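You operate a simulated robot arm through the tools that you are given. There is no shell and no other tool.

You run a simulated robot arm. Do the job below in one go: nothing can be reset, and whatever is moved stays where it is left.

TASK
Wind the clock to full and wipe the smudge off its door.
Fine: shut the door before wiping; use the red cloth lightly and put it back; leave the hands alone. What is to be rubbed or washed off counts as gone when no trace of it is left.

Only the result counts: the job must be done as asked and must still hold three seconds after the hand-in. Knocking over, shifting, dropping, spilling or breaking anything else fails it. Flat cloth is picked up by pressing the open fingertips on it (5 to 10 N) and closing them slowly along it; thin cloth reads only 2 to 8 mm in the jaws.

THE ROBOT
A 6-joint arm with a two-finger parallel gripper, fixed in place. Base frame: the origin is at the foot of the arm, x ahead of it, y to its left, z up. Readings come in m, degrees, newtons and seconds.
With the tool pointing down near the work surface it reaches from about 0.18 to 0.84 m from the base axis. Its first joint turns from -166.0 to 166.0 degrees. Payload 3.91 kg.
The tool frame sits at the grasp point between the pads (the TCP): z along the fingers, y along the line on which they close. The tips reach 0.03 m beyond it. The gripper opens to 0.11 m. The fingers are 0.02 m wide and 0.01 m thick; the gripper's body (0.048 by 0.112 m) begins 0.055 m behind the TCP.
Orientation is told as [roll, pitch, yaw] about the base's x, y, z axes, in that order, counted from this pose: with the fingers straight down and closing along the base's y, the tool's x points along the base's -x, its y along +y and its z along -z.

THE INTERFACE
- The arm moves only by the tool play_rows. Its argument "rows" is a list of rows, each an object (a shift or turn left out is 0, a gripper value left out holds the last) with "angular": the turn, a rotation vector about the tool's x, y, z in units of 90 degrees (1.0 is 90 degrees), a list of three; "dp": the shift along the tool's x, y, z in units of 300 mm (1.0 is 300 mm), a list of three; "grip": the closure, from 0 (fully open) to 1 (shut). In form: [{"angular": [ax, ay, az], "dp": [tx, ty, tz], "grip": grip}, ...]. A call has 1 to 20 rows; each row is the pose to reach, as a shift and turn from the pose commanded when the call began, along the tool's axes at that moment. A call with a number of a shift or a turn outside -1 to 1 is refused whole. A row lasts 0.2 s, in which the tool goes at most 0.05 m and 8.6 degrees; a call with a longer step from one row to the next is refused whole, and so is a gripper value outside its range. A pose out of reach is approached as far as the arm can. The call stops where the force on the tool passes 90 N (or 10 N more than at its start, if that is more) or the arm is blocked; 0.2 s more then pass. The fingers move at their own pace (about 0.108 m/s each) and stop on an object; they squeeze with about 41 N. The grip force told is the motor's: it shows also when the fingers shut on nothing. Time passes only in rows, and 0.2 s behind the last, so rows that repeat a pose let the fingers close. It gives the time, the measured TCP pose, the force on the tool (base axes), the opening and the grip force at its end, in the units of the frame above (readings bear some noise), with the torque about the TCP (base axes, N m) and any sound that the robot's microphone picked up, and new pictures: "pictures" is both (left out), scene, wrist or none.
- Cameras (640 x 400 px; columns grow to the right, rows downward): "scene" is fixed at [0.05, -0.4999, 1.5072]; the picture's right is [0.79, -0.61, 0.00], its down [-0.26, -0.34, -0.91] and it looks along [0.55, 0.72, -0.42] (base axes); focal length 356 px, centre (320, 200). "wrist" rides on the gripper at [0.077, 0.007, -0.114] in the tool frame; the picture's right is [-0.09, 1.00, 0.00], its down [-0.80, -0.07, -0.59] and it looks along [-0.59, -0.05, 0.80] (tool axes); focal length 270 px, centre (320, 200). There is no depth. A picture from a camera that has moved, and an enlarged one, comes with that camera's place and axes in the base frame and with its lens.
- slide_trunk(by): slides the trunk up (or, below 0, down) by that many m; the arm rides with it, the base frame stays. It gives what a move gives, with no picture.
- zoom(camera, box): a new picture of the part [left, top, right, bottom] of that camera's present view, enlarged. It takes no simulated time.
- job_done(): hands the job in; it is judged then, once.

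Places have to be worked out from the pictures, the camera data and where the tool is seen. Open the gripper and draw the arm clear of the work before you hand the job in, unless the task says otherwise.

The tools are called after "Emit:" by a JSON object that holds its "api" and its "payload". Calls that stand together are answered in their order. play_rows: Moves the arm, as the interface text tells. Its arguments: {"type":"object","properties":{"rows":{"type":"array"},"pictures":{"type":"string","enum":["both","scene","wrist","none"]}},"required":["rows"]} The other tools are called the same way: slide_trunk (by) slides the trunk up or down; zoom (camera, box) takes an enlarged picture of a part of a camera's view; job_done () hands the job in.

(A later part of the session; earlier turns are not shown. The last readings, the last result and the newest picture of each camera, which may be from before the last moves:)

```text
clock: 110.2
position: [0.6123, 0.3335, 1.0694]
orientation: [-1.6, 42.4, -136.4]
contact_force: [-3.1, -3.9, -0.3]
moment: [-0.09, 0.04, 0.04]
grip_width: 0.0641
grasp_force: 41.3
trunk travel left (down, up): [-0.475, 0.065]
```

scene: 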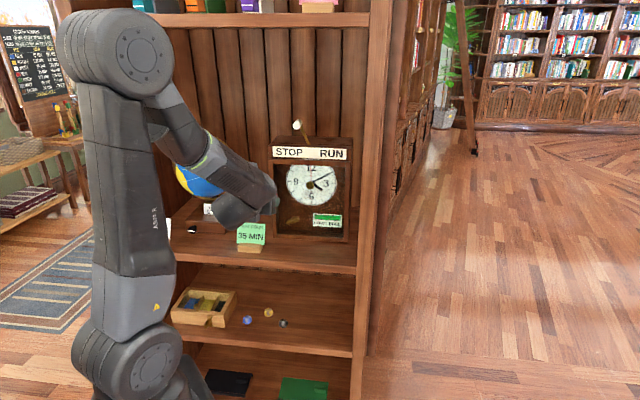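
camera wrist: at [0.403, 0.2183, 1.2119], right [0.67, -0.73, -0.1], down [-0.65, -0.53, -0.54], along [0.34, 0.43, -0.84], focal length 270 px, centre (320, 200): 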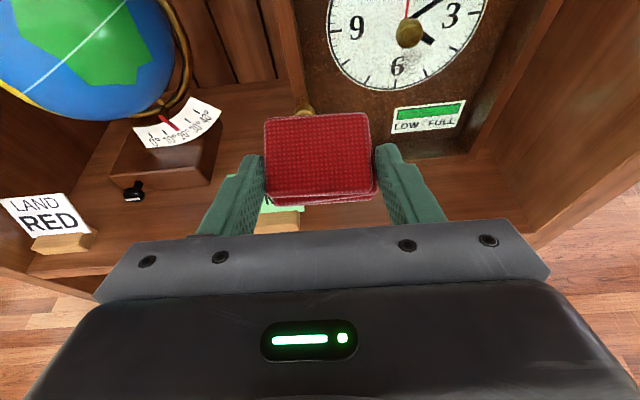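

The slope is small and the force stays at 4 to 7 N across. I'll scrub sideways over the trace at three heights.

Emit:
{"api": "play_rows", "payload": {"rows": [{"dp": [0.0015, 0.0417, 0.0004], "grip": 0.56}, {"dp": [0.0024, 0.0833, 0]}, {"dp": [0.0032, 0.125, -0.0003]}, {"dp": [0.004, 0.1667, -0.0006]}, {"dp": [0.0032, 0.125, -0.0003]}, {"dp": [0.0024, 0.0833, 0]}, {"dp": [0.0015, 0.0417, 0.0004]}, {"dp": [0.0007, 0, 0.0007]}, {"dp": [-0.0178, 0.0005, 0.0199]}, {"dp": [-0.017, 0.0422, 0.0196]}, {"dp": [-0.0161, 0.0838, 0.0192]}, {"dp": [-0.0153, 0.1255, 0.0189]}, {"dp": [-0.0145, 0.1672, 0.0186]}, {"dp": [-0.0153, 0.1255, 0.0189]}, {"dp": [-0.0161, 0.0838, 0.0192]}, {"dp": [-0.017, 0.0422, 0.0196]}, {"dp": [0.02, 0.0412, -0.0188]}, {"dp": [0.0209, 0.0828, -0.0192]}, {"dp": [0.0217, 0.1245, -0.0195]}, {"dp": [0.0209, 0.0828, -0.0192]}], "pictures": "wrist"}}

Emit:
{"api": "zoom", "payload": {"camera": "wrist", "box": [220, 0, 440, 140]}}

```text
clock: 114.4
position: [0.6302, 0.3176, 1.0783]
orientation: [-1.6, 42.6, -136.4]
contact_force: [-5.4, -2.8, -0.3]
moment: [-0.02, 0.08, 0.21]
grip_width: 0.0641
grasp_force: 40.6
trunk travel left (down, up): [-0.475, 0.065]
camera wrist: at [0.6212, 0.2953, 1.2147], right [0.65, -0.75, -0.08], down [-0.76, -0.64, -0.1], along [0.02, 0.13, -0.99], focal length 270 px, centre (320, 200)
```

wrist: 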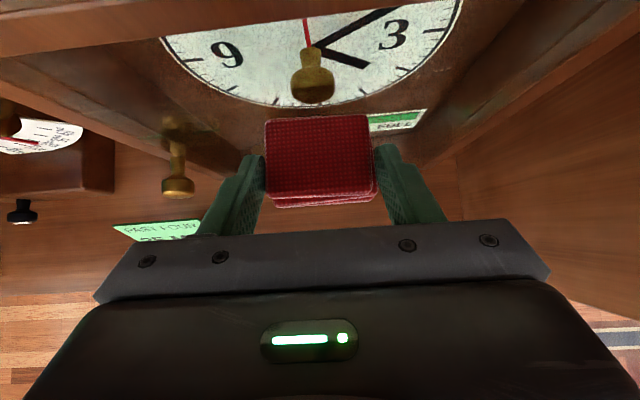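

```text
2.86 times, centred on (330, 70) of wrist
camera zoom: at [0.6212, 0.2953, 1.2147], right [0.65, -0.75, -0.08], down [-0.76, -0.64, -0.1], along [0.02, 0.13, -0.99], focal length 772 px, centre (291, 571)
```

zoom: 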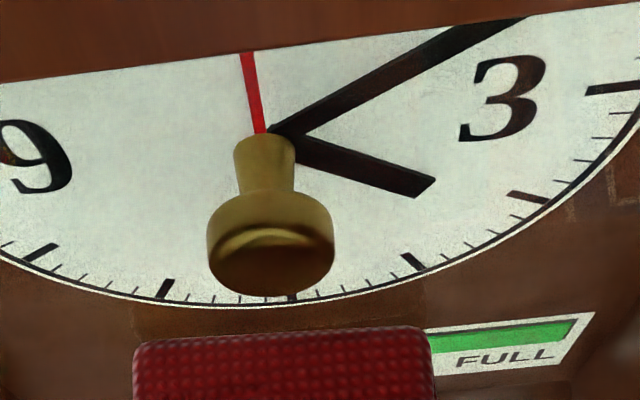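

I'll back off and inspect again. The cloth has slid back a few millimetres in the jaws, which I'll allow for when replacing it.

Emit:
{"api": "play_rows", "payload": {"rows": [{"dp": [-0.0738, 0, -0.0675], "angular": [0, 0, 0], "grip": 0.56}, {"dp": [-0.14, -0.08, -0.16], "angular": [0, 0.07, 0]}, {"dp": [-0.2, -0.17, -0.25], "angular": [0, 0.15, 0]}, {"dp": [-0.26, -0.25, -0.33], "angular": [0, 0.23, 0]}, {"dp": [-0.308, -0.335, -0.409], "angular": [0, 0.3, 0]}], "pictures": "both"}}

Emit:
{"api": "zoom", "payload": {"camera": "scene", "box": [284, 160, 340, 210]}}

Emit:
{"api": "zoom", "payload": {"camera": "wrist", "box": [340, 10, 460, 90]}}

```text
clock: 115.6
position: [0.4516, 0.2825, 1.107]
orientation: [-3.2, 69.5, -138.4]
contact_force: [0.0, 0.1, -0.7]
moment: [0.01, 0.01, 0.02]
grip_width: 0.064
grasp_force: 41.4
trunk travel left (down, up): [-0.475, 0.065]
camera wrist: at [0.4001, 0.2192, 1.2204], right [0.68, -0.73, -0.1], down [-0.65, -0.53, -0.54], along [0.34, 0.43, -0.84], focal length 270 px, centre (320, 200)
```

scene: 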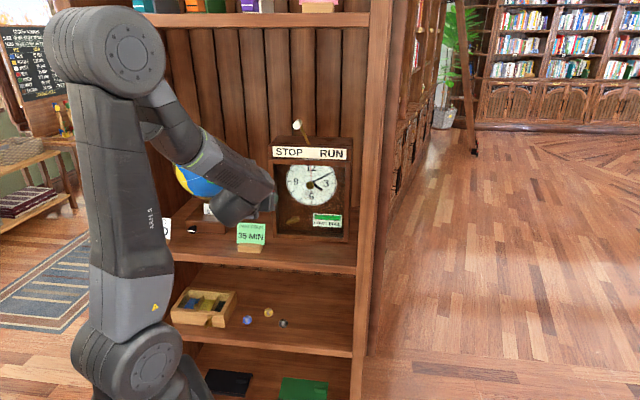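
wrist: 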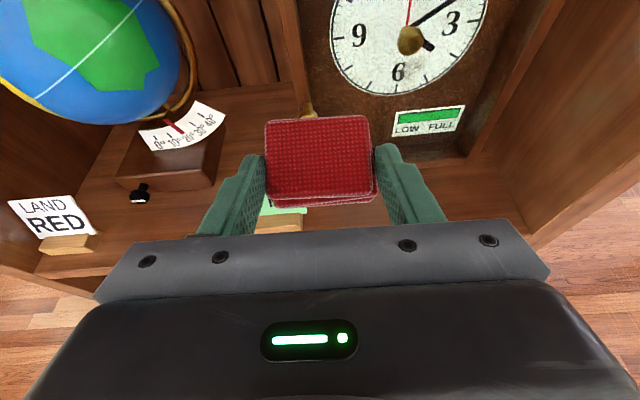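

```text
8.00 times, centred on (312, 185) of scene
camera zoom: at [0.05, -0.4999, 1.5072], right [0.79, -0.61, 0.0], down [-0.26, -0.34, -0.91], along [0.55, 0.72, -0.42], focal length 2846 px, centre (384, 320)
```

zoom: 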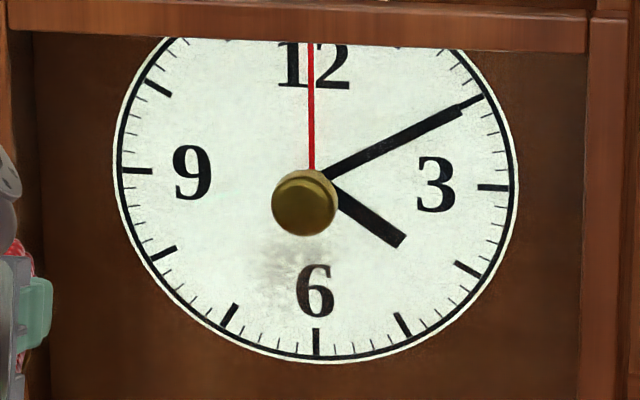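

```text
5.00 times, centred on (400, 50) of wrist
camera zoom: at [0.4001, 0.2192, 1.2204], right [0.68, -0.73, -0.1], down [-0.65, -0.53, -0.54], along [0.34, 0.43, -0.84], focal length 1351 px, centre (-80, 950)
```

zoom: 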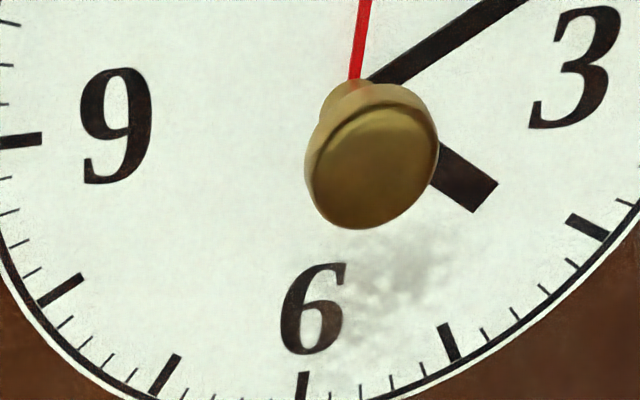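

The last trace (t about 0.21 to 0.235, z about 1.035 to 1.053) always lay between the cloth's ends, where it barely touched. I'll go back 3 cm further right and angle the cloth about 1°, so its left end rubs right on the trace.

Emit:
{"api": "play_rows", "payload": {"rows": [{"dp": [0.0089, 0.0878, 0.0952], "angular": [0, -0.06, 0], "grip": 0.56}, {"dp": [0.0178, 0.1756, 0.1903], "angular": [0, -0.12, 0]}, {"dp": [0.0267, 0.2634, 0.2855], "angular": [0, -0.18, 0]}, {"dp": [0.0356, 0.3512, 0.3806], "angular": [0, -0.24, 0]}, {"dp": [0.0445, 0.439, 0.4758], "angular": [0, -0.3, 0]}, {"dp": [0.0445, 0.439, 0.4758], "angular": [0, -0.3, 0]}], "pictures": "none"}}

Emit:
{"api": "play_rows", "payload": {"rows": [{"dp": [0.0148, 0, 0.0135], "angular": [-0.0075, 0, 0.0082], "grip": 0.56}, {"dp": [0.027, 0, 0.0247], "angular": [-0.0075, 0, 0.0082]}, {"dp": [0.0307, 0, 0.028], "angular": [-0.0075, 0, 0.0082]}, {"dp": [0.0307, 0, 0.028], "angular": [-0.0075, 0, 0.0082]}], "pictures": "none"}}

```text
clock: 117.0
position: [0.6438, 0.2901, 1.0671]
orientation: [-1.5, 42.4, -136.6]
contact_force: [0.2, -0.4, -0.5]
moment: [-0.04, -0.03, 0.0]
grip_width: 0.0639
grasp_force: 40.5
trunk travel left (down, up): [-0.475, 0.065]
```

```text
clock: 118.0
position: [0.6539, 0.2954, 1.0666]
orientation: [-1.6, 42.4, -137.5]
contact_force: [-5.1, -6.6, -1.7]
moment: [-0.13, 0.06, 0.23]
grip_width: 0.0639
grasp_force: 41.2
trunk travel left (down, up): [-0.475, 0.065]
```

The left end now presses at about 8 N near t 0.225, z 1.05, right on the trace. I'll rub there with short vertical strokes at three sideways positions.

Emit:
{"api": "play_rows", "payload": {"rows": [{"dp": [-0.0232, 0.0007, 0.024], "grip": 0.56}, {"dp": [-0.0464, 0.0014, 0.048]}, {"dp": [-0.0232, 0.0007, 0.024]}, {"dp": [0, 0, 0]}, {"dp": [0.0232, -0.0007, -0.024]}, {"dp": [0, 0, 0]}, {"dp": [-0.0232, 0.0007, 0.024]}, {"dp": [-0.0464, 0.0014, 0.048]}, {"dp": [-0.0473, -0.0252, 0.048]}, {"dp": [-0.0241, -0.0259, 0.024]}, {"dp": [-0.0009, -0.0266, 0]}, {"dp": [0.0223, -0.0273, -0.024]}, {"dp": [-0.0009, -0.0266, 0]}, {"dp": [-0.0225, 0.0207, 0.024]}, {"dp": [-0.0457, 0.0214, 0.048]}, {"dp": [-0.0225, 0.0207, 0.024]}, {"dp": [0.0007, 0.02, 0]}, {"dp": [0.0239, 0.0193, -0.024]}, {"dp": [0, 0, 0]}, {"dp": [-0.0232, 0.0007, 0.024]}], "pictures": "wrist"}}

Emit:
{"api": "play_rows", "payload": {"rows": [{"dp": [-0.0738, 0, -0.0675], "angular": [0, 0, 0], "grip": 0.56}, {"dp": [-0.14, -0.1, -0.16], "angular": [0, 0.07, 0]}, {"dp": [-0.2, -0.21, -0.25], "angular": [0, 0.15, 0]}, {"dp": [-0.26, -0.32, -0.33], "angular": [0, 0.23, 0]}, {"dp": [-0.308, -0.42, -0.409], "angular": [0, 0.3, 0]}], "pictures": "both"}}

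Emit:
{"api": "zoom", "payload": {"camera": "scene", "box": [284, 160, 340, 210]}}

Emit:
{"api": "zoom", "payload": {"camera": "wrist", "box": [340, 10, 460, 90]}}

```text
clock: 122.2
position: [0.6519, 0.2949, 1.0569]
orientation: [-1.5, 42.5, -137.5]
contact_force: [-2.0, -3.9, 1.2]
moment: [-0.01, 0.02, 0.1]
grip_width: 0.0638
grasp_force: 40.8
trunk travel left (down, up): [-0.475, 0.065]
camera wrist: at [0.643, 0.2738, 1.1944], right [0.64, -0.77, -0.08], down [-0.77, -0.63, -0.1], along [0.03, 0.13, -0.99], focal length 270 px, centre (320, 200)
```

wrist: 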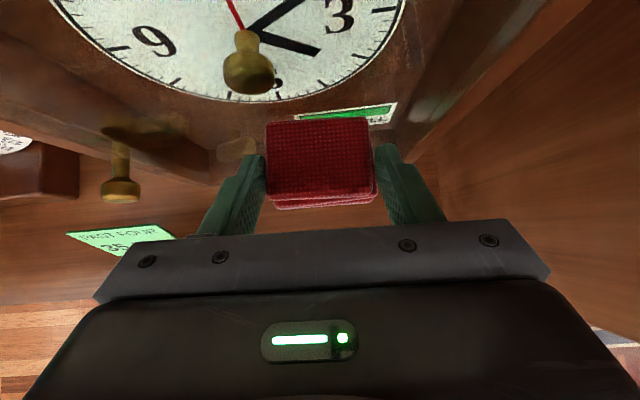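

```text
clock: 123.4
position: [0.4554, 0.2806, 1.0871]
orientation: [-3.2, 69.5, -139.5]
contact_force: [-0.7, -0.6, -0.3]
moment: [0.01, 0.03, 0.01]
grip_width: 0.064
grasp_force: 40.7
trunk travel left (down, up): [-0.475, 0.065]
camera wrist: at [0.4027, 0.2175, 1.2001], right [0.66, -0.74, -0.1], down [-0.66, -0.52, -0.54], along [0.35, 0.43, -0.84], focal length 270 px, centre (320, 200)
```

scene: 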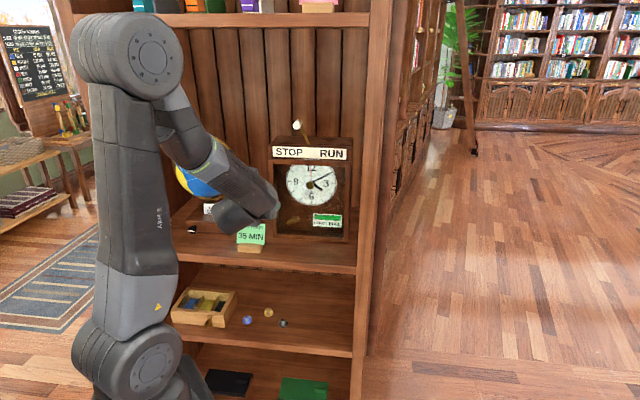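
wrist: 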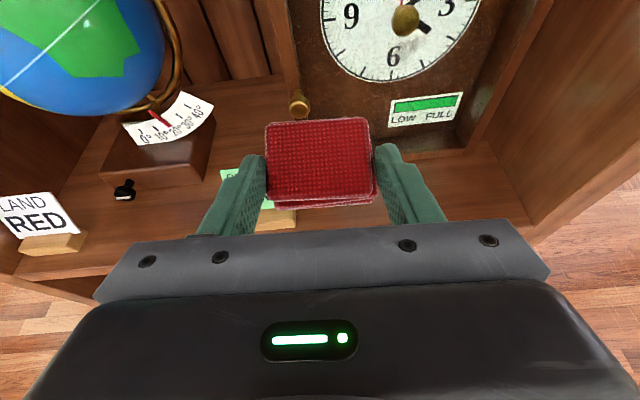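

```text
8.00 times, centred on (312, 185) of scene
camera zoom: at [0.05, -0.4999, 1.5072], right [0.79, -0.61, 0.0], down [-0.26, -0.34, -0.91], along [0.55, 0.72, -0.42], focal length 2846 px, centre (384, 320)
```

zoom: 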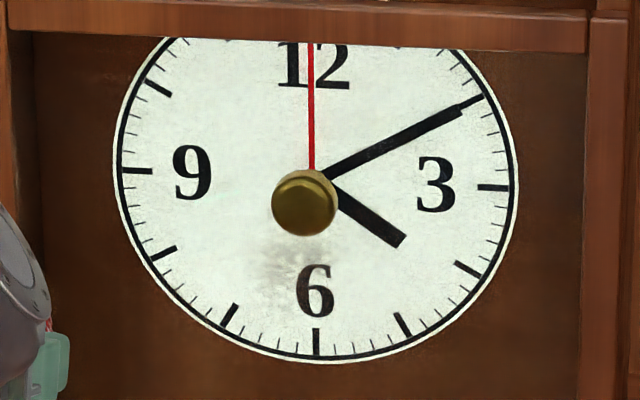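

```text
5.00 times, centred on (400, 50) of wrist
camera zoom: at [0.4027, 0.2175, 1.2001], right [0.66, -0.74, -0.1], down [-0.66, -0.52, -0.54], along [0.35, 0.43, -0.84], focal length 1351 px, centre (-80, 950)
```

zoom: 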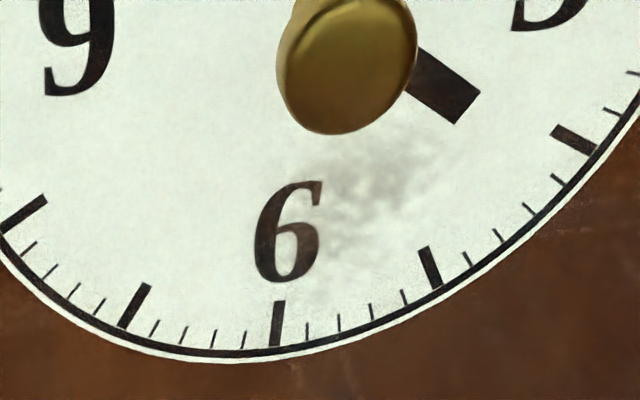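

The trace has barely changed, while the right side cleared when I pressed nearer 10 N. I'll return to the middle, lay the cloth flush and use about 9 to 10 N, checking the force often.

Emit:
{"api": "play_rows", "payload": {"rows": [{"dp": [0.0224, 0.0631, 0.09], "angular": [0, -0.06, 0], "grip": 0.56}, {"dp": [0.0449, 0.1263, 0.18], "angular": [0, -0.12, 0]}, {"dp": [0.0673, 0.1894, 0.27], "angular": [0, -0.18, 0]}, {"dp": [0.0898, 0.2526, 0.36], "angular": [0, -0.24, 0]}, {"dp": [0.1122, 0.3157, 0.4499], "angular": [0, -0.3, 0]}, {"dp": [0.1122, 0.3157, 0.4499], "angular": [0, -0.3, 0]}], "pictures": "none"}}

Emit:
{"api": "play_rows", "payload": {"rows": [{"dp": [0.0148, 0, 0.0135], "angular": [0.0075, 0, -0.0082], "grip": 0.56}, {"dp": [0.027, 0, 0.0247], "angular": [0.0075, 0, -0.0082]}, {"dp": [0.0315, 0, 0.0288], "angular": [0.0075, 0, -0.0082]}, {"dp": [0.0315, 0, 0.0288], "angular": [0.0075, 0, -0.0082]}], "pictures": "none"}}

```text
clock: 124.8
position: [0.6194, 0.3099, 1.0705]
orientation: [-1.6, 42.5, -137.5]
contact_force: [-0.3, -1.5, -0.4]
moment: [-0.03, 0.02, -0.01]
grip_width: 0.0637
grasp_force: 41.1
trunk travel left (down, up): [-0.475, 0.065]
```

```text
clock: 125.8
position: [0.6315, 0.3169, 1.0696]
orientation: [-1.7, 42.3, -136.5]
contact_force: [-0.7, 0.1, -0.3]
moment: [-0.03, -0.03, 0.02]
grip_width: 0.0639
grasp_force: 40.6
trunk travel left (down, up): [-0.475, 0.065]
```

Emit:
{"api": "play_rows", "payload": {"rows": [{"dp": [0.003, 0, 0.0027], "grip": 0.56}, {"dp": [0.003, 0, 0.0027]}], "pictures": "none"}}

```text
clock: 126.4
position: [0.6324, 0.3194, 1.07]
orientation: [-1.7, 42.3, -136.5]
contact_force: [-2.1, -0.9, -0.5]
moment: [0.02, 0.05, 0.06]
grip_width: 0.0639
grasp_force: 40.9
trunk travel left (down, up): [-0.475, 0.065]
```

Only 2 N so far. I'll press 1 mm more.

Emit:
{"api": "play_rows", "payload": {"rows": [{"dp": [0.0026, 0, 0.0023], "grip": 0.56}, {"dp": [0.0026, 0, 0.0023]}], "pictures": "none"}}

```text
clock: 127.0
position: [0.6316, 0.3184, 1.0693]
orientation: [-1.6, 42.4, -136.5]
contact_force: [-6.7, -4.6, -0.9]
moment: [-0.1, 0.07, 0.07]
grip_width: 0.0635
grasp_force: 40.4
trunk travel left (down, up): [-0.475, 0.065]
```

About 8 N, nearly flush. I'll do one vertical stroke cycle and read the force.

Emit:
{"api": "play_rows", "payload": {"rows": [{"dp": [0.0283, -0.0008, -0.0283], "grip": 0.56}, {"dp": [0.0561, -0.0016, -0.0571]}, {"dp": [0.0283, -0.0008, -0.0283]}, {"dp": [0.0005, 0, 0.0005]}, {"dp": [-0.0273, 0.0008, 0.0293]}, {"dp": [-0.0551, 0.0016, 0.0581]}], "pictures": "none"}}

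Emit:
{"api": "play_rows", "payload": {"rows": [{"dp": [0.0278, -0.0008, -0.0288], "grip": 0.56}, {"dp": [0.0556, -0.0016, -0.0576]}, {"dp": [0.0834, -0.0024, -0.0864]}, {"dp": [0.1112, -0.0032, -0.1152]}], "pictures": "none"}}

```text
clock: 128.4
position: [0.6306, 0.3171, 1.0447]
orientation: [-1.6, 42.5, -136.5]
contact_force: [-5.0, -4.6, 1.6]
moment: [-0.02, 0.03, 0.15]
grip_width: 0.0637
grasp_force: 40.4
trunk travel left (down, up): [-0.475, 0.065]
```

```text
clock: 129.4
position: [0.6323, 0.3179, 1.0944]
orientation: [-1.6, 42.4, -136.4]
contact_force: [-14.7, -13.4, -5.7]
moment: [-0.35, 0.32, 0.24]
grip_width: 0.0637
grasp_force: 41.1
trunk travel left (down, up): [-0.475, 0.065]
```

The force rose to 20 N at the top, more than I want, because my slope correction was wrong. I'll ease back 1.5 mm at once and stroke down without it.

Emit:
{"api": "play_rows", "payload": {"rows": [{"dp": [-0.0037, 0, -0.0034], "grip": 0.56}, {"dp": [-0.0037, 0, -0.0034]}], "pictures": "none"}}

```text
clock: 130.0
position: [0.6307, 0.3195, 1.0941]
orientation: [-1.7, 42.5, -136.6]
contact_force: [-6.4, -8.8, -3.7]
moment: [-0.22, 0.12, 0.17]
grip_width: 0.0638
grasp_force: 40.9
trunk travel left (down, up): [-0.475, 0.065]
```

About 11 N now. I'll stroke straight down 48 mm and read the force.

Emit:
{"api": "play_rows", "payload": {"rows": [{"dp": [-0.027, 0.0008, 0.0295], "grip": 0.56}, {"dp": [-0.054, 0.0016, 0.059]}, {"dp": [-0.081, 0.0024, 0.0885]}, {"dp": [-0.108, 0.0032, 0.118]}], "pictures": "none"}}

Emit:
{"api": "play_rows", "payload": {"rows": [{"dp": [0.027, -0.0008, -0.0295], "grip": 0.56}, {"dp": [0.054, -0.0016, -0.059]}, {"dp": [0.081, -0.0024, -0.0885]}, {"dp": [0.054, -0.0016, -0.059]}, {"dp": [0.027, -0.0008, -0.0295]}, {"dp": [0, 0, 0]}], "pictures": "none"}}

```text
clock: 131.0
position: [0.6301, 0.3196, 1.0469]
orientation: [-1.6, 42.5, -136.5]
contact_force: [-4.3, -4.3, 1.6]
moment: [0.0, 0.03, 0.17]
grip_width: 0.0636
grasp_force: 40.7
trunk travel left (down, up): [-0.475, 0.065]
```

```text
clock: 132.4
position: [0.6319, 0.3188, 1.0462]
orientation: [-1.7, 42.4, -136.6]
contact_force: [-2.3, -4.0, 0.9]
moment: [0.02, 0.02, 0.14]
grip_width: 0.0639
grasp_force: 40.9
trunk travel left (down, up): [-0.475, 0.065]
```

I'll back off and see whether these firmer strokes changed the trace.

Emit:
{"api": "play_rows", "payload": {"rows": [{"dp": [-0.0738, 0, -0.0675], "angular": [0, 0, 0], "grip": 0.56}, {"dp": [-0.14, -0.08, -0.16], "angular": [0, 0.07, 0]}, {"dp": [-0.2, -0.17, -0.25], "angular": [0, 0.15, 0]}, {"dp": [-0.26, -0.25, -0.33], "angular": [0, 0.23, 0]}, {"dp": [-0.308, -0.335, -0.409], "angular": [0, 0.3, 0]}], "pictures": "both"}}

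Emit:
{"api": "zoom", "payload": {"camera": "scene", "box": [284, 160, 340, 210]}}

Emit:
{"api": "zoom", "payload": {"camera": "scene", "box": [302, 185, 318, 200]}}

Emit:
{"api": "zoom", "payload": {"camera": "wrist", "box": [240, 100, 400, 220]}}

```text
clock: 133.6
position: [0.4547, 0.2849, 1.0758]
orientation: [-3.4, 69.6, -138.5]
contact_force: [0.0, 0.3, -1.3]
moment: [-0.02, 0.06, -0.01]
grip_width: 0.064
grasp_force: 41.5
trunk travel left (down, up): [-0.475, 0.065]
camera wrist: at [0.4037, 0.2225, 1.188], right [0.68, -0.73, -0.1], down [-0.65, -0.53, -0.54], along [0.34, 0.43, -0.83], focal length 270 px, centre (320, 200)
```

scene: 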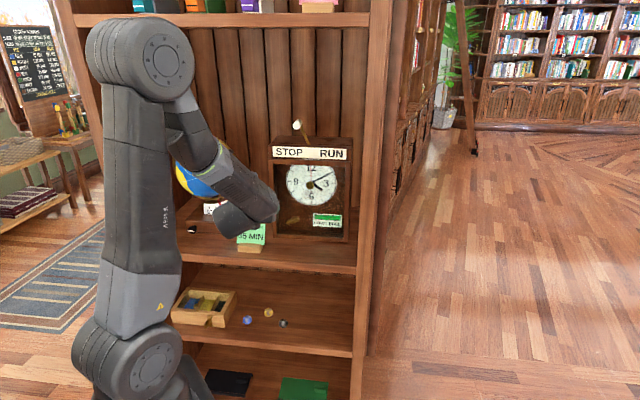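
wrist: 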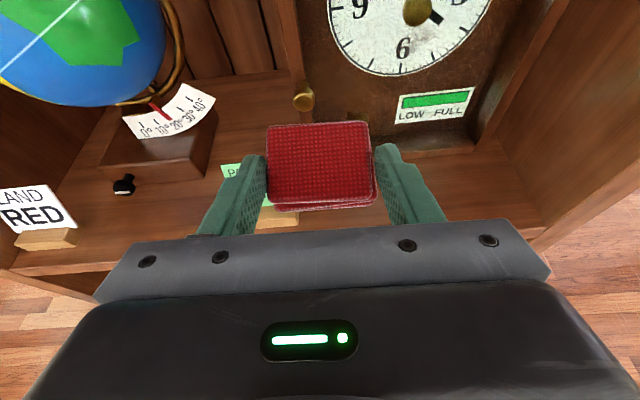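

```text
8.00 times, centred on (312, 185) of scene
camera zoom: at [0.05, -0.4999, 1.5072], right [0.79, -0.61, 0.0], down [-0.26, -0.34, -0.91], along [0.55, 0.72, -0.42], focal length 2846 px, centre (384, 320)
```

zoom: 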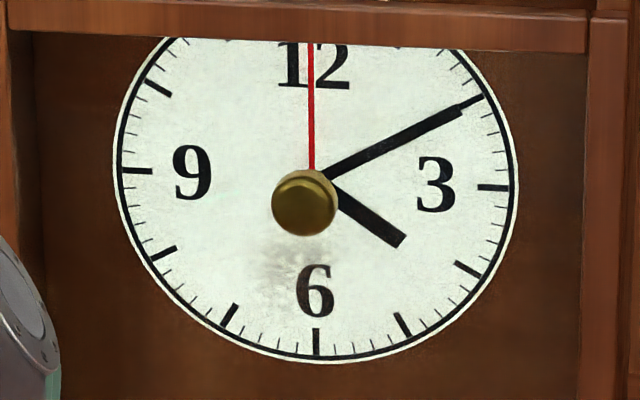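

```text
16.00 times, centred on (310, 192) of scene
camera zoom: at [0.05, -0.4999, 1.5072], right [0.79, -0.61, 0.0], down [-0.26, -0.34, -0.91], along [0.55, 0.72, -0.42], focal length 5693 px, centre (480, 320)
```

zoom: 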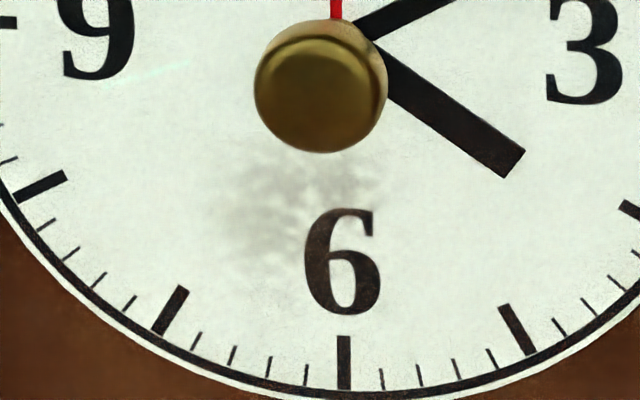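

```text
3.33 times, centred on (320, 160) of wrist
camera zoom: at [0.4037, 0.2225, 1.188], right [0.68, -0.73, -0.1], down [-0.65, -0.53, -0.54], along [0.34, 0.43, -0.83], focal length 901 px, centre (320, 333)
```

zoom: 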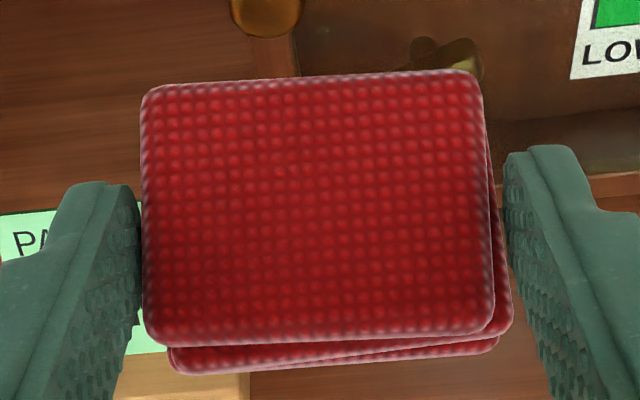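

I see the cause: with my wrong slope the lower half of each stroke barely touched, and that's just where the trace is (z about 1.03 to 1.055). I'll return lower, at TCP z 1.056, with no slope and 2° of pitch so the whole face touches.

Emit:
{"api": "play_rows", "payload": {"rows": [{"dp": [0.0211, 0.0669, 0.091], "angular": [0, -0.0556, 0], "grip": 0.56}, {"dp": [0.0423, 0.1337, 0.1819], "angular": [0, -0.1112, 0]}, {"dp": [0.0634, 0.2006, 0.2729], "angular": [0, -0.1668, 0]}, {"dp": [0.0846, 0.2674, 0.3638], "angular": [0, -0.2224, 0]}, {"dp": [0.1057, 0.3343, 0.4548], "angular": [0, -0.278, 0]}, {"dp": [0.1057, 0.3343, 0.4548], "angular": [0, -0.278, 0]}], "pictures": "none"}}

Emit:
{"api": "play_rows", "payload": {"rows": [{"dp": [0.0143, 0, 0.0141], "grip": 0.56}, {"dp": [0.026, 0, 0.0256]}, {"dp": [0.026, 0, 0.0256]}], "pictures": "none"}}

```text
clock: 135.0
position: [0.6253, 0.3108, 1.0556]
orientation: [-1.6, 44.4, -136.5]
contact_force: [0.0, 0.2, -0.9]
moment: [-0.01, 0.01, 0.0]
grip_width: 0.064
grasp_force: 41.2
trunk travel left (down, up): [-0.475, 0.065]
```

```text
clock: 135.8
position: [0.6303, 0.3188, 1.055]
orientation: [-1.7, 44.4, -136.5]
contact_force: [-4.1, -4.1, -0.7]
moment: [-0.25, 0.21, 0.02]
grip_width: 0.0637
grasp_force: 41.1
trunk travel left (down, up): [-0.475, 0.065]
```

Contact at about 6 N, now low on the face, so I'll take back 1° of pitch. Then short vertical strokes with no slope, right over the trace.

Emit:
{"api": "play_rows", "payload": {"rows": [{"dp": [0.0007, 0, 0.0007], "angular": [0, -0.0111, 0], "grip": 0.56}, {"dp": [0.0194, -0.0005, -0.0184], "angular": [0, -0.0111, 0]}, {"dp": [0.0381, -0.001, -0.0375], "angular": [0, -0.0111, 0]}, {"dp": [0.0194, -0.0005, -0.0184], "angular": [0, -0.0111, 0]}, {"dp": [0.0007, 0, 0.0007], "angular": [0, -0.0111, 0]}, {"dp": [-0.018, 0.0005, 0.0198], "angular": [0, -0.0111, 0]}, {"dp": [-0.0367, 0.001, 0.0389], "angular": [0, -0.0111, 0]}, {"dp": [-0.018, 0.0005, 0.0198], "angular": [0, -0.0111, 0]}, {"dp": [0.0007, 0, 0.0007], "angular": [0, -0.0111, 0]}], "pictures": "none"}}

```text
clock: 137.8
position: [0.6303, 0.3184, 1.056]
orientation: [-1.6, 43.4, -136.5]
contact_force: [-0.1, 0.7, 0.4]
moment: [-0.02, 0.01, 0.0]
grip_width: 0.0641
grasp_force: 40.6
trunk travel left (down, up): [-0.475, 0.065]
```

Contact was lost after the pitch change. I'll press in 1.3 mm.

Emit:
{"api": "play_rows", "payload": {"rows": [{"dp": [0.0031, 0, 0.003], "grip": 0.56}, {"dp": [0.0031, 0, 0.003]}], "pictures": "none"}}

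```text
clock: 138.4
position: [0.6314, 0.3184, 1.0561]
orientation: [-1.6, 43.3, -136.6]
contact_force: [-5.7, -5.9, -2.6]
moment: [-0.27, 0.19, 0.23]
grip_width: 0.0637
grasp_force: 41.1
trunk travel left (down, up): [-0.475, 0.065]
```

About 8 N in the middle of the face, slightly on the left end. I'll trim the yaw half a degree and rub up and down over the trace, with no slope.

Emit:
{"api": "play_rows", "payload": {"rows": [{"dp": [0.0183, -0.0005, -0.0194], "angular": [0.0038, 0, -0.004], "grip": 0.56}, {"dp": [0.0366, -0.001, -0.0388], "angular": [0.0038, 0, -0.004]}, {"dp": [0.0549, -0.0015, -0.0582], "angular": [0.0038, 0, -0.004]}, {"dp": [0.0366, -0.001, -0.0388], "angular": [0.0038, 0, -0.004]}, {"dp": [0.0183, -0.0005, -0.0194], "angular": [0.0038, 0, -0.004]}, {"dp": [0, 0, 0], "angular": [0.0038, 0, -0.004]}, {"dp": [-0.0183, 0.0005, 0.0194], "angular": [0.0038, 0, -0.004]}, {"dp": [0, 0, 0], "angular": [0.0038, 0, -0.004]}], "pictures": "none"}}

Emit:
{"api": "play_rows", "payload": {"rows": [{"dp": [0.0183, -0.0005, -0.0194], "grip": 0.56}, {"dp": [0.0366, -0.001, -0.0388]}, {"dp": [0.0549, -0.0015, -0.0582]}], "pictures": "none"}}

```text
clock: 140.2
position: [0.6317, 0.3183, 1.0548]
orientation: [-1.6, 43.5, -136.0]
contact_force: [-5.3, -5.2, -0.7]
moment: [-0.19, 0.18, -0.24]
grip_width: 0.0637
grasp_force: 40.6
trunk travel left (down, up): [-0.475, 0.065]
```

```text
clock: 141.0
position: [0.6323, 0.3186, 1.0795]
orientation: [-1.5, 43.5, -136.0]
contact_force: [-1.1, -2.2, 0.3]
moment: [-0.07, 0.08, -0.03]
grip_width: 0.0639
grasp_force: 40.5
trunk travel left (down, up): [-0.475, 0.065]
```

The force runs 7 N low and 2 N high, so a mild slope does apply here. I'll rub in a small grid centred on the trace at around 8 N.

Emit:
{"api": "play_rows", "payload": {"rows": [{"dp": [-0.0359, 0.001, 0.0395], "angular": [-0.0023, 0, 0.0024], "grip": 0.56}, {"dp": [-0.0351, 0.041, 0.0395], "angular": [-0.0023, 0, 0.0024]}, {"dp": [-0.0359, 0.001, 0.0395], "angular": [-0.0023, 0, 0.0024]}, {"dp": [-0.0367, -0.039, 0.0395], "angular": [-0.0023, 0, 0.0024]}, {"dp": [-0.0359, 0.001, 0.0395], "angular": [-0.0023, 0, 0.0024]}, {"dp": [-0.0171, 0.0005, 0.0206], "angular": [-0.0023, 0, 0.0024]}, {"dp": [-0.0163, 0.0405, 0.0206], "angular": [-0.0023, 0, 0.0024]}, {"dp": [-0.0171, 0.0005, 0.0206], "angular": [-0.0023, 0, 0.0024]}, {"dp": [-0.0179, -0.0395, 0.0206], "angular": [-0.0023, 0, 0.0024]}, {"dp": [-0.0171, 0.0005, 0.0206], "angular": [-0.0023, 0, 0.0024]}, {"dp": [-0.0359, 0.001, 0.0395], "angular": [-0.0023, 0, 0.0024]}, {"dp": [-0.0547, 0.0015, 0.0584], "angular": [-0.0023, 0, 0.0024]}, {"dp": [-0.0539, 0.0415, 0.0584], "angular": [-0.0023, 0, 0.0024]}, {"dp": [-0.0547, 0.0015, 0.0584], "angular": [-0.0023, 0, 0.0024]}, {"dp": [-0.0555, -0.0385, 0.0584], "angular": [-0.0023, 0, 0.0024]}, {"dp": [-0.0547, 0.0015, 0.0584], "angular": [-0.0023, 0, 0.0024]}, {"dp": [-0.0359, 0.001, 0.0395], "angular": [-0.0023, 0, 0.0024]}, {"dp": [-0.0171, 0.0005, 0.0206], "angular": [-0.0023, 0, 0.0024]}, {"dp": [-0.0359, 0.001, 0.0395], "angular": [-0.0023, 0, 0.0024]}], "pictures": "none"}}

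Emit:
{"api": "play_rows", "payload": {"rows": [{"dp": [-0.0727, 0, -0.0687], "angular": [0, 0, 0], "grip": 0.56}, {"dp": [-0.14, -0.08, -0.16], "angular": [0, 0.07, 0]}, {"dp": [-0.2, -0.17, -0.25], "angular": [0, 0.15, 0]}, {"dp": [-0.26, -0.25, -0.33], "angular": [0, 0.23, 0]}, {"dp": [-0.308, -0.335, -0.409], "angular": [0, 0.3, 0]}], "pictures": "both"}}

Emit:
{"api": "zoom", "payload": {"camera": "scene", "box": [302, 185, 318, 200]}}

Emit:
{"api": "zoom", "payload": {"camera": "wrist", "box": [340, 10, 460, 90]}}

```text
clock: 145.0
position: [0.6309, 0.3178, 1.0639]
orientation: [-1.7, 43.4, -136.4]
contact_force: [-3.1, -2.5, 0.0]
moment: [-0.06, 0.07, 0.12]
grip_width: 0.0638
grasp_force: 40.8
trunk travel left (down, up): [-0.475, 0.065]
```

```text
clock: 146.2
position: [0.4554, 0.2837, 1.0905]
orientation: [-3.4, 70.6, -138.4]
contact_force: [-0.4, -0.2, -0.3]
moment: [0.0, 0.01, 0.02]
grip_width: 0.0639
grasp_force: 41.0
trunk travel left (down, up): [-0.475, 0.065]
camera wrist: at [0.4025, 0.2188, 1.2018], right [0.68, -0.73, -0.1], down [-0.65, -0.52, -0.56], along [0.35, 0.44, -0.83], focal length 270 px, centre (320, 200)
```

scene: 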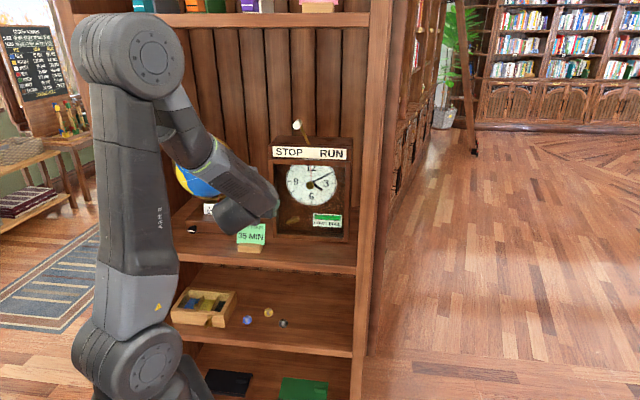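
wrist: 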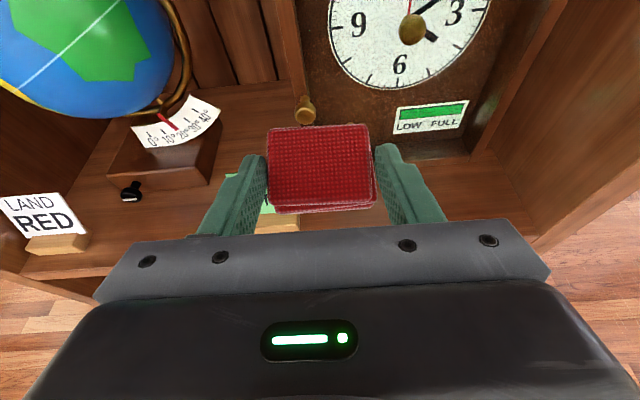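

```text
16.00 times, centred on (310, 192) of scene
camera zoom: at [0.05, -0.4999, 1.5072], right [0.79, -0.61, 0.0], down [-0.26, -0.34, -0.91], along [0.55, 0.72, -0.42], focal length 5693 px, centre (480, 320)
```

zoom: 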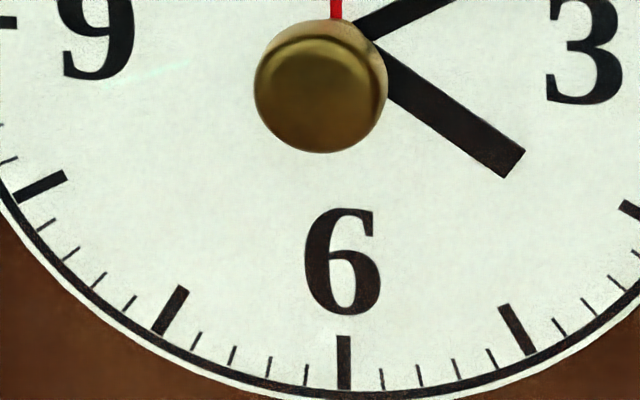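

```text
5.00 times, centred on (400, 50) of wrist
camera zoom: at [0.4025, 0.2188, 1.2018], right [0.68, -0.73, -0.1], down [-0.65, -0.52, -0.56], along [0.35, 0.44, -0.83], focal length 1351 px, centre (-80, 950)
```

zoom: 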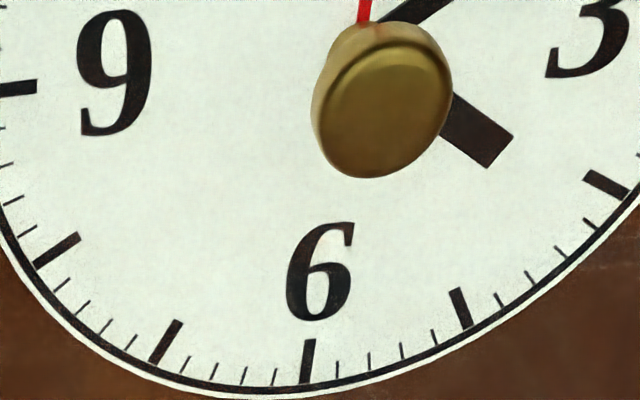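

The trace is gone in both views. I'll check the rest of the glass for anything left.

Emit:
{"api": "zoom", "payload": {"camera": "scene", "box": [300, 168, 332, 192]}}

Emit:
{"api": "zoom", "payload": {"camera": "scene", "box": [266, 145, 356, 245]}}

Emit:
{"api": "zoom", "payload": {"camera": "wrist", "box": [300, 0, 500, 150]}}

Emit:
{"api": "zoom", "payload": {"camera": "wrist", "box": [240, 100, 400, 220]}}

```text
16.00 times, centred on (316, 180) of scene
camera zoom: at [0.05, -0.4999, 1.5072], right [0.79, -0.61, 0.0], down [-0.26, -0.34, -0.91], along [0.55, 0.72, -0.42], focal length 5693 px, centre (384, 520)
```

zoom: 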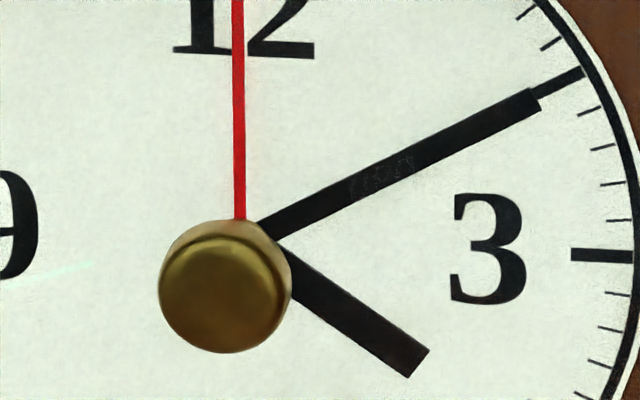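

```text
4.00 times, centred on (311, 195) of scene
camera zoom: at [0.05, -0.4999, 1.5072], right [0.79, -0.61, 0.0], down [-0.26, -0.34, -0.91], along [0.55, 0.72, -0.42], focal length 1423 px, centre (356, 220)
```

zoom: 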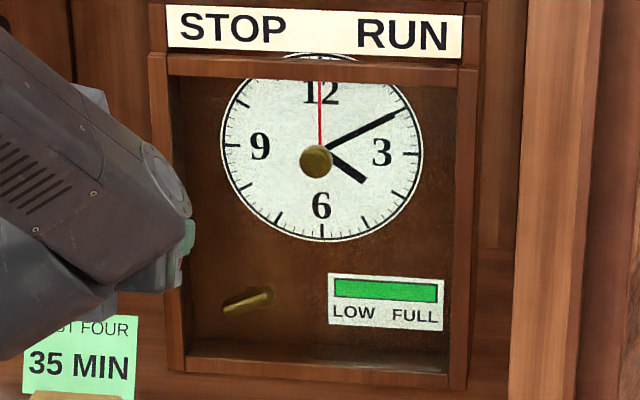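

```text
2.67 times, centred on (400, 75) of wrist
camera zoom: at [0.4025, 0.2188, 1.2018], right [0.68, -0.73, -0.1], down [-0.65, -0.52, -0.56], along [0.35, 0.44, -0.83], focal length 721 px, centre (107, 533)
```

zoom: 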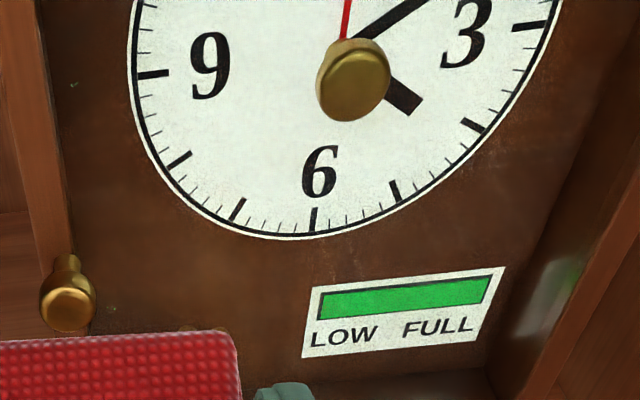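

```text
3.33 times, centred on (320, 160) of wrist
camera zoom: at [0.4025, 0.2188, 1.2018], right [0.68, -0.73, -0.1], down [-0.65, -0.52, -0.56], along [0.35, 0.44, -0.83], focal length 901 px, centre (320, 333)
```

zoom: 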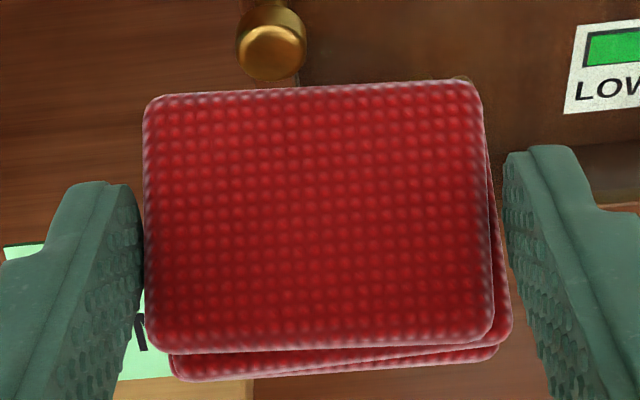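

The smudge is fully gone, the gauge reads full, the hands are as before and the door is shut. Now the cloth goes back: I'll carry it left in a reachable pose, over the card at depth about 0.60, first tilting the tool down again in front of the clock.

Emit:
{"api": "play_rows", "payload": {"rows": [{"dp": [0.0054, -0.0133, 0.066], "angular": [0, -0.075, 0], "grip": 0.56}, {"dp": [0.0108, -0.0265, 0.1325], "angular": [0, -0.15, 0]}, {"dp": [0.0163, -0.04, 0.199], "angular": [0, -0.225, 0]}, {"dp": [0.0217, -0.053, 0.265], "angular": [0, -0.3, 0]}], "pictures": "wrist"}}

```text
clock: 147.2
position: [0.4988, 0.3478, 1.0695]
orientation: [-2.8, 43.5, -136.8]
contact_force: [2.1, 0.1, 0.3]
moment: [-0.02, 0.15, 0.04]
grip_width: 0.0639
grasp_force: 41.3
out of reach, approached as far as the arm can: row 2, 3, 4
trunk travel left (down, up): [-0.475, 0.065]
camera wrist: at [0.4906, 0.3226, 1.2047], right [0.66, -0.75, -0.1], down [-0.75, -0.65, -0.12], along [0.03, 0.15, -0.99], focal length 270 px, centre (320, 200)
```

wrist: 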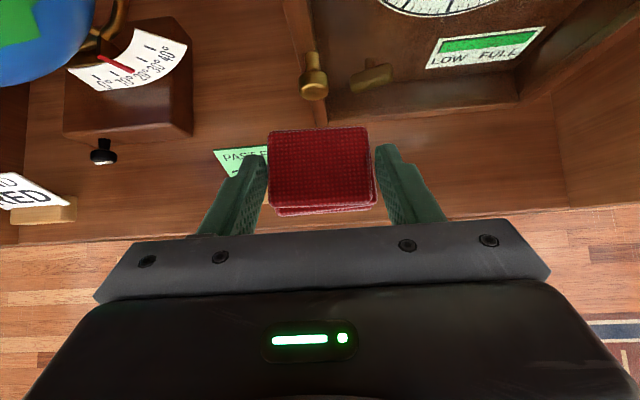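

The arm reached the pose despite the flag. I'll now carry the cloth slowly left, above the card, turning back to the pick-up heading.

Emit:
{"api": "play_rows", "payload": {"rows": [{"dp": [-0.0081, -0.0611, 0.0068], "angular": [0.0037, -0.0002, -0.0039], "grip": 0.56}, {"dp": [-0.0163, -0.1221, 0.0135], "angular": [0.0074, -0.0004, -0.0078]}, {"dp": [-0.0244, -0.1832, 0.0203], "angular": [0.0111, -0.0006, -0.0117]}, {"dp": [-0.0326, -0.2442, 0.027], "angular": [0.0148, -0.0008, -0.0156]}, {"dp": [-0.0407, -0.3053, 0.0338], "angular": [0.0185, -0.001, -0.0195]}, {"dp": [-0.0489, -0.3663, 0.0405], "angular": [0.0222, -0.0012, -0.0234]}], "pictures": "both"}}

```text
clock: 148.6
position: [0.4529, 0.3924, 1.0409]
orientation: [-4.1, 43.8, -132.9]
contact_force: [0.1, 0.0, -1.1]
moment: [0.0, 0.0, -0.01]
grip_width: 0.0638
grasp_force: 41.4
out of reach, approached as far as the arm can: row 1, 2, 3, 4, 5, 6
trunk travel left (down, up): [-0.475, 0.065]
camera wrist: at [0.4478, 0.3641, 1.1774], right [0.72, -0.69, -0.11], down [-0.7, -0.71, -0.12], along [0.0, 0.17, -0.99], focal length 270 px, centre (320, 200)
```

scene: 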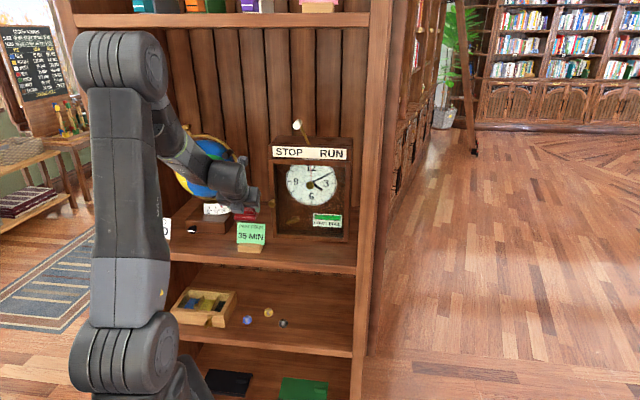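
wrist: 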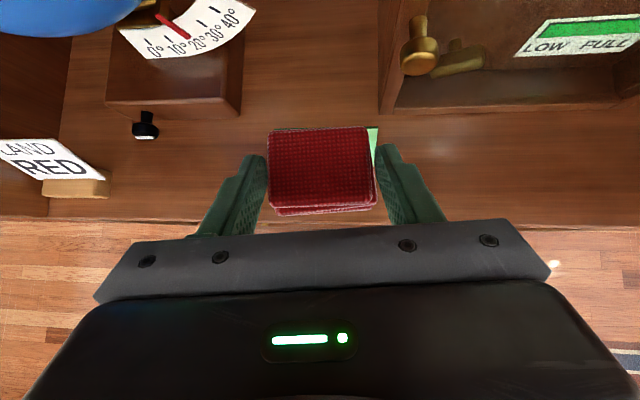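

The steep tilt is out of reach at this height, so I'll raise the tool to about 30° below level and draw back a little before moving further left.

Emit:
{"api": "play_rows", "payload": {"rows": [{"dp": [-0.0384, -0.0383, -0.0458], "angular": [0, 0.045, 0], "grip": 0.56}, {"dp": [-0.0769, -0.0767, -0.0915], "angular": [0, 0.09, 0]}, {"dp": [-0.1153, -0.115, -0.1373], "angular": [0, 0.135, 0]}, {"dp": [-0.1537, -0.1533, -0.183], "angular": [0, 0.18, 0]}], "pictures": "none"}}

```text
clock: 149.6
position: [0.3716, 0.3646, 1.0505]
orientation: [-6.1, 60.1, -135.4]
contact_force: [-0.8, -0.1, 0.1]
moment: [-0.01, -0.02, 0.04]
grip_width: 0.064
grasp_force: 40.8
trunk travel left (down, up): [-0.475, 0.065]
```

This pose is clean again. I'll move left to a hover point behind and above the cloth's old place, lowering first and tilting back to the pick-up orientation as I go.

Emit:
{"api": "play_rows", "payload": {"rows": [{"dp": [-0.0194, -0.0435, 0.0495], "angular": [0, 0, 0], "grip": 0.56}, {"dp": [-0.0388, -0.0871, 0.0989], "angular": [0, 0, 0]}, {"dp": [-0.0581, -0.1306, 0.1484], "angular": [-0.001, -0.02, -0.002]}, {"dp": [-0.0775, -0.1742, 0.1979], "angular": [-0.003, -0.05, -0.004]}, {"dp": [-0.0969, -0.2177, 0.2473], "angular": [-0.005, -0.085, -0.008]}, {"dp": [-0.1163, -0.2612, 0.2968], "angular": [-0.007, -0.125, -0.011]}, {"dp": [-0.1356, -0.3048, 0.3462], "angular": [-0.0095, -0.162, -0.014]}, {"dp": [-0.155, -0.3483, 0.3957], "angular": [-0.0115, -0.197, -0.0174]}, {"dp": [-0.155, -0.3483, 0.3957], "angular": [-0.0115, -0.197, -0.0174]}], "pictures": "both"}}

Emit:
{"api": "zoom", "payload": {"camera": "wrist", "box": [220, 40, 420, 240]}}

Emit:
{"api": "zoom", "payload": {"camera": "scene", "box": [140, 180, 280, 270]}}

```text
clock: 151.6
position: [0.3407, 0.4984, 0.9562]
orientation: [-1.5, 42.4, -131.0]
contact_force: [-0.6, 0.0, -0.8]
moment: [0.0, 0.01, 0.02]
grip_width: 0.0638
grasp_force: 40.7
trunk travel left (down, up): [-0.475, 0.065]
camera wrist: at [0.3337, 0.4758, 1.0935], right [0.72, -0.69, -0.08], down [-0.69, -0.71, -0.1], along [0.01, 0.13, -0.99], focal length 270 px, centre (320, 200)
```

scene: 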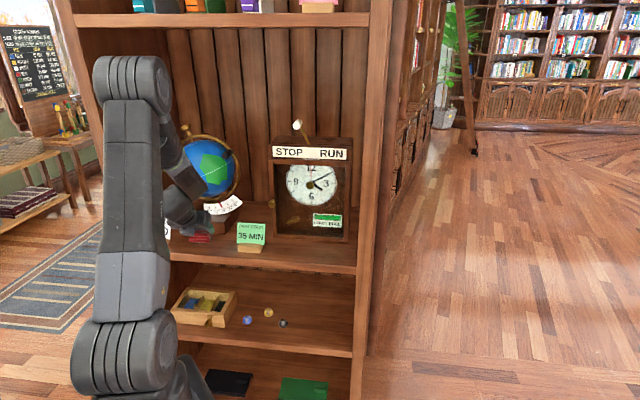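
wrist: 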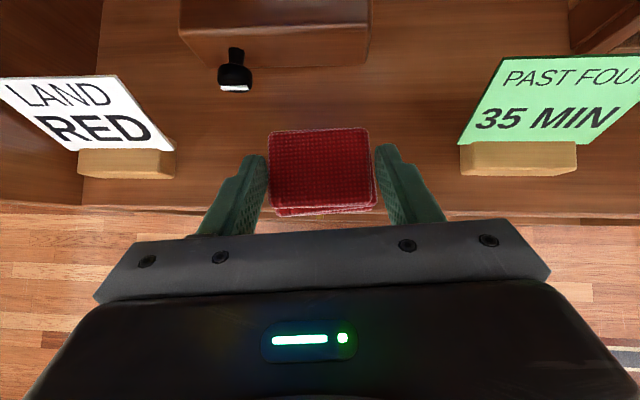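

```text
2.00 times, centred on (320, 140) of wrist
camera zoom: at [0.3337, 0.4758, 1.0935], right [0.72, -0.69, -0.08], down [-0.69, -0.71, -0.1], along [0.01, 0.13, -0.99], focal length 541 px, centre (320, 320)
```

zoom: 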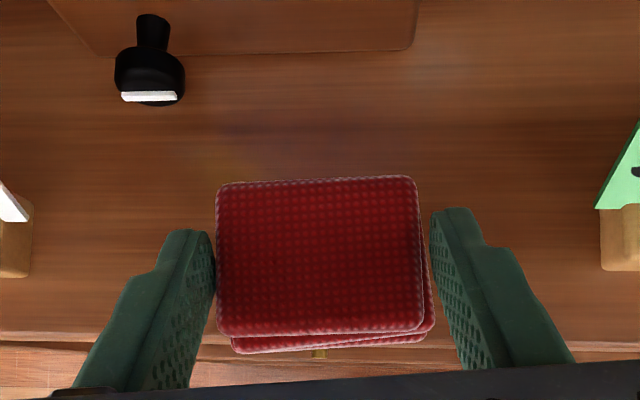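

```text
4.44 times, centred on (210, 225) of scene
camera zoom: at [0.05, -0.4999, 1.5072], right [0.79, -0.61, 0.0], down [-0.26, -0.34, -0.91], along [0.55, 0.72, -0.42], focal length 1581 px, centre (809, 89)
```

zoom: 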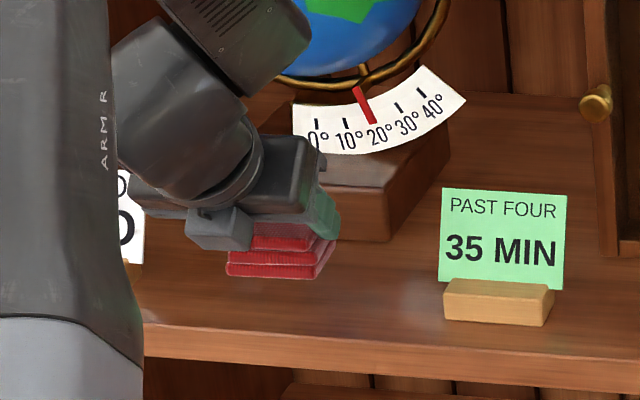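

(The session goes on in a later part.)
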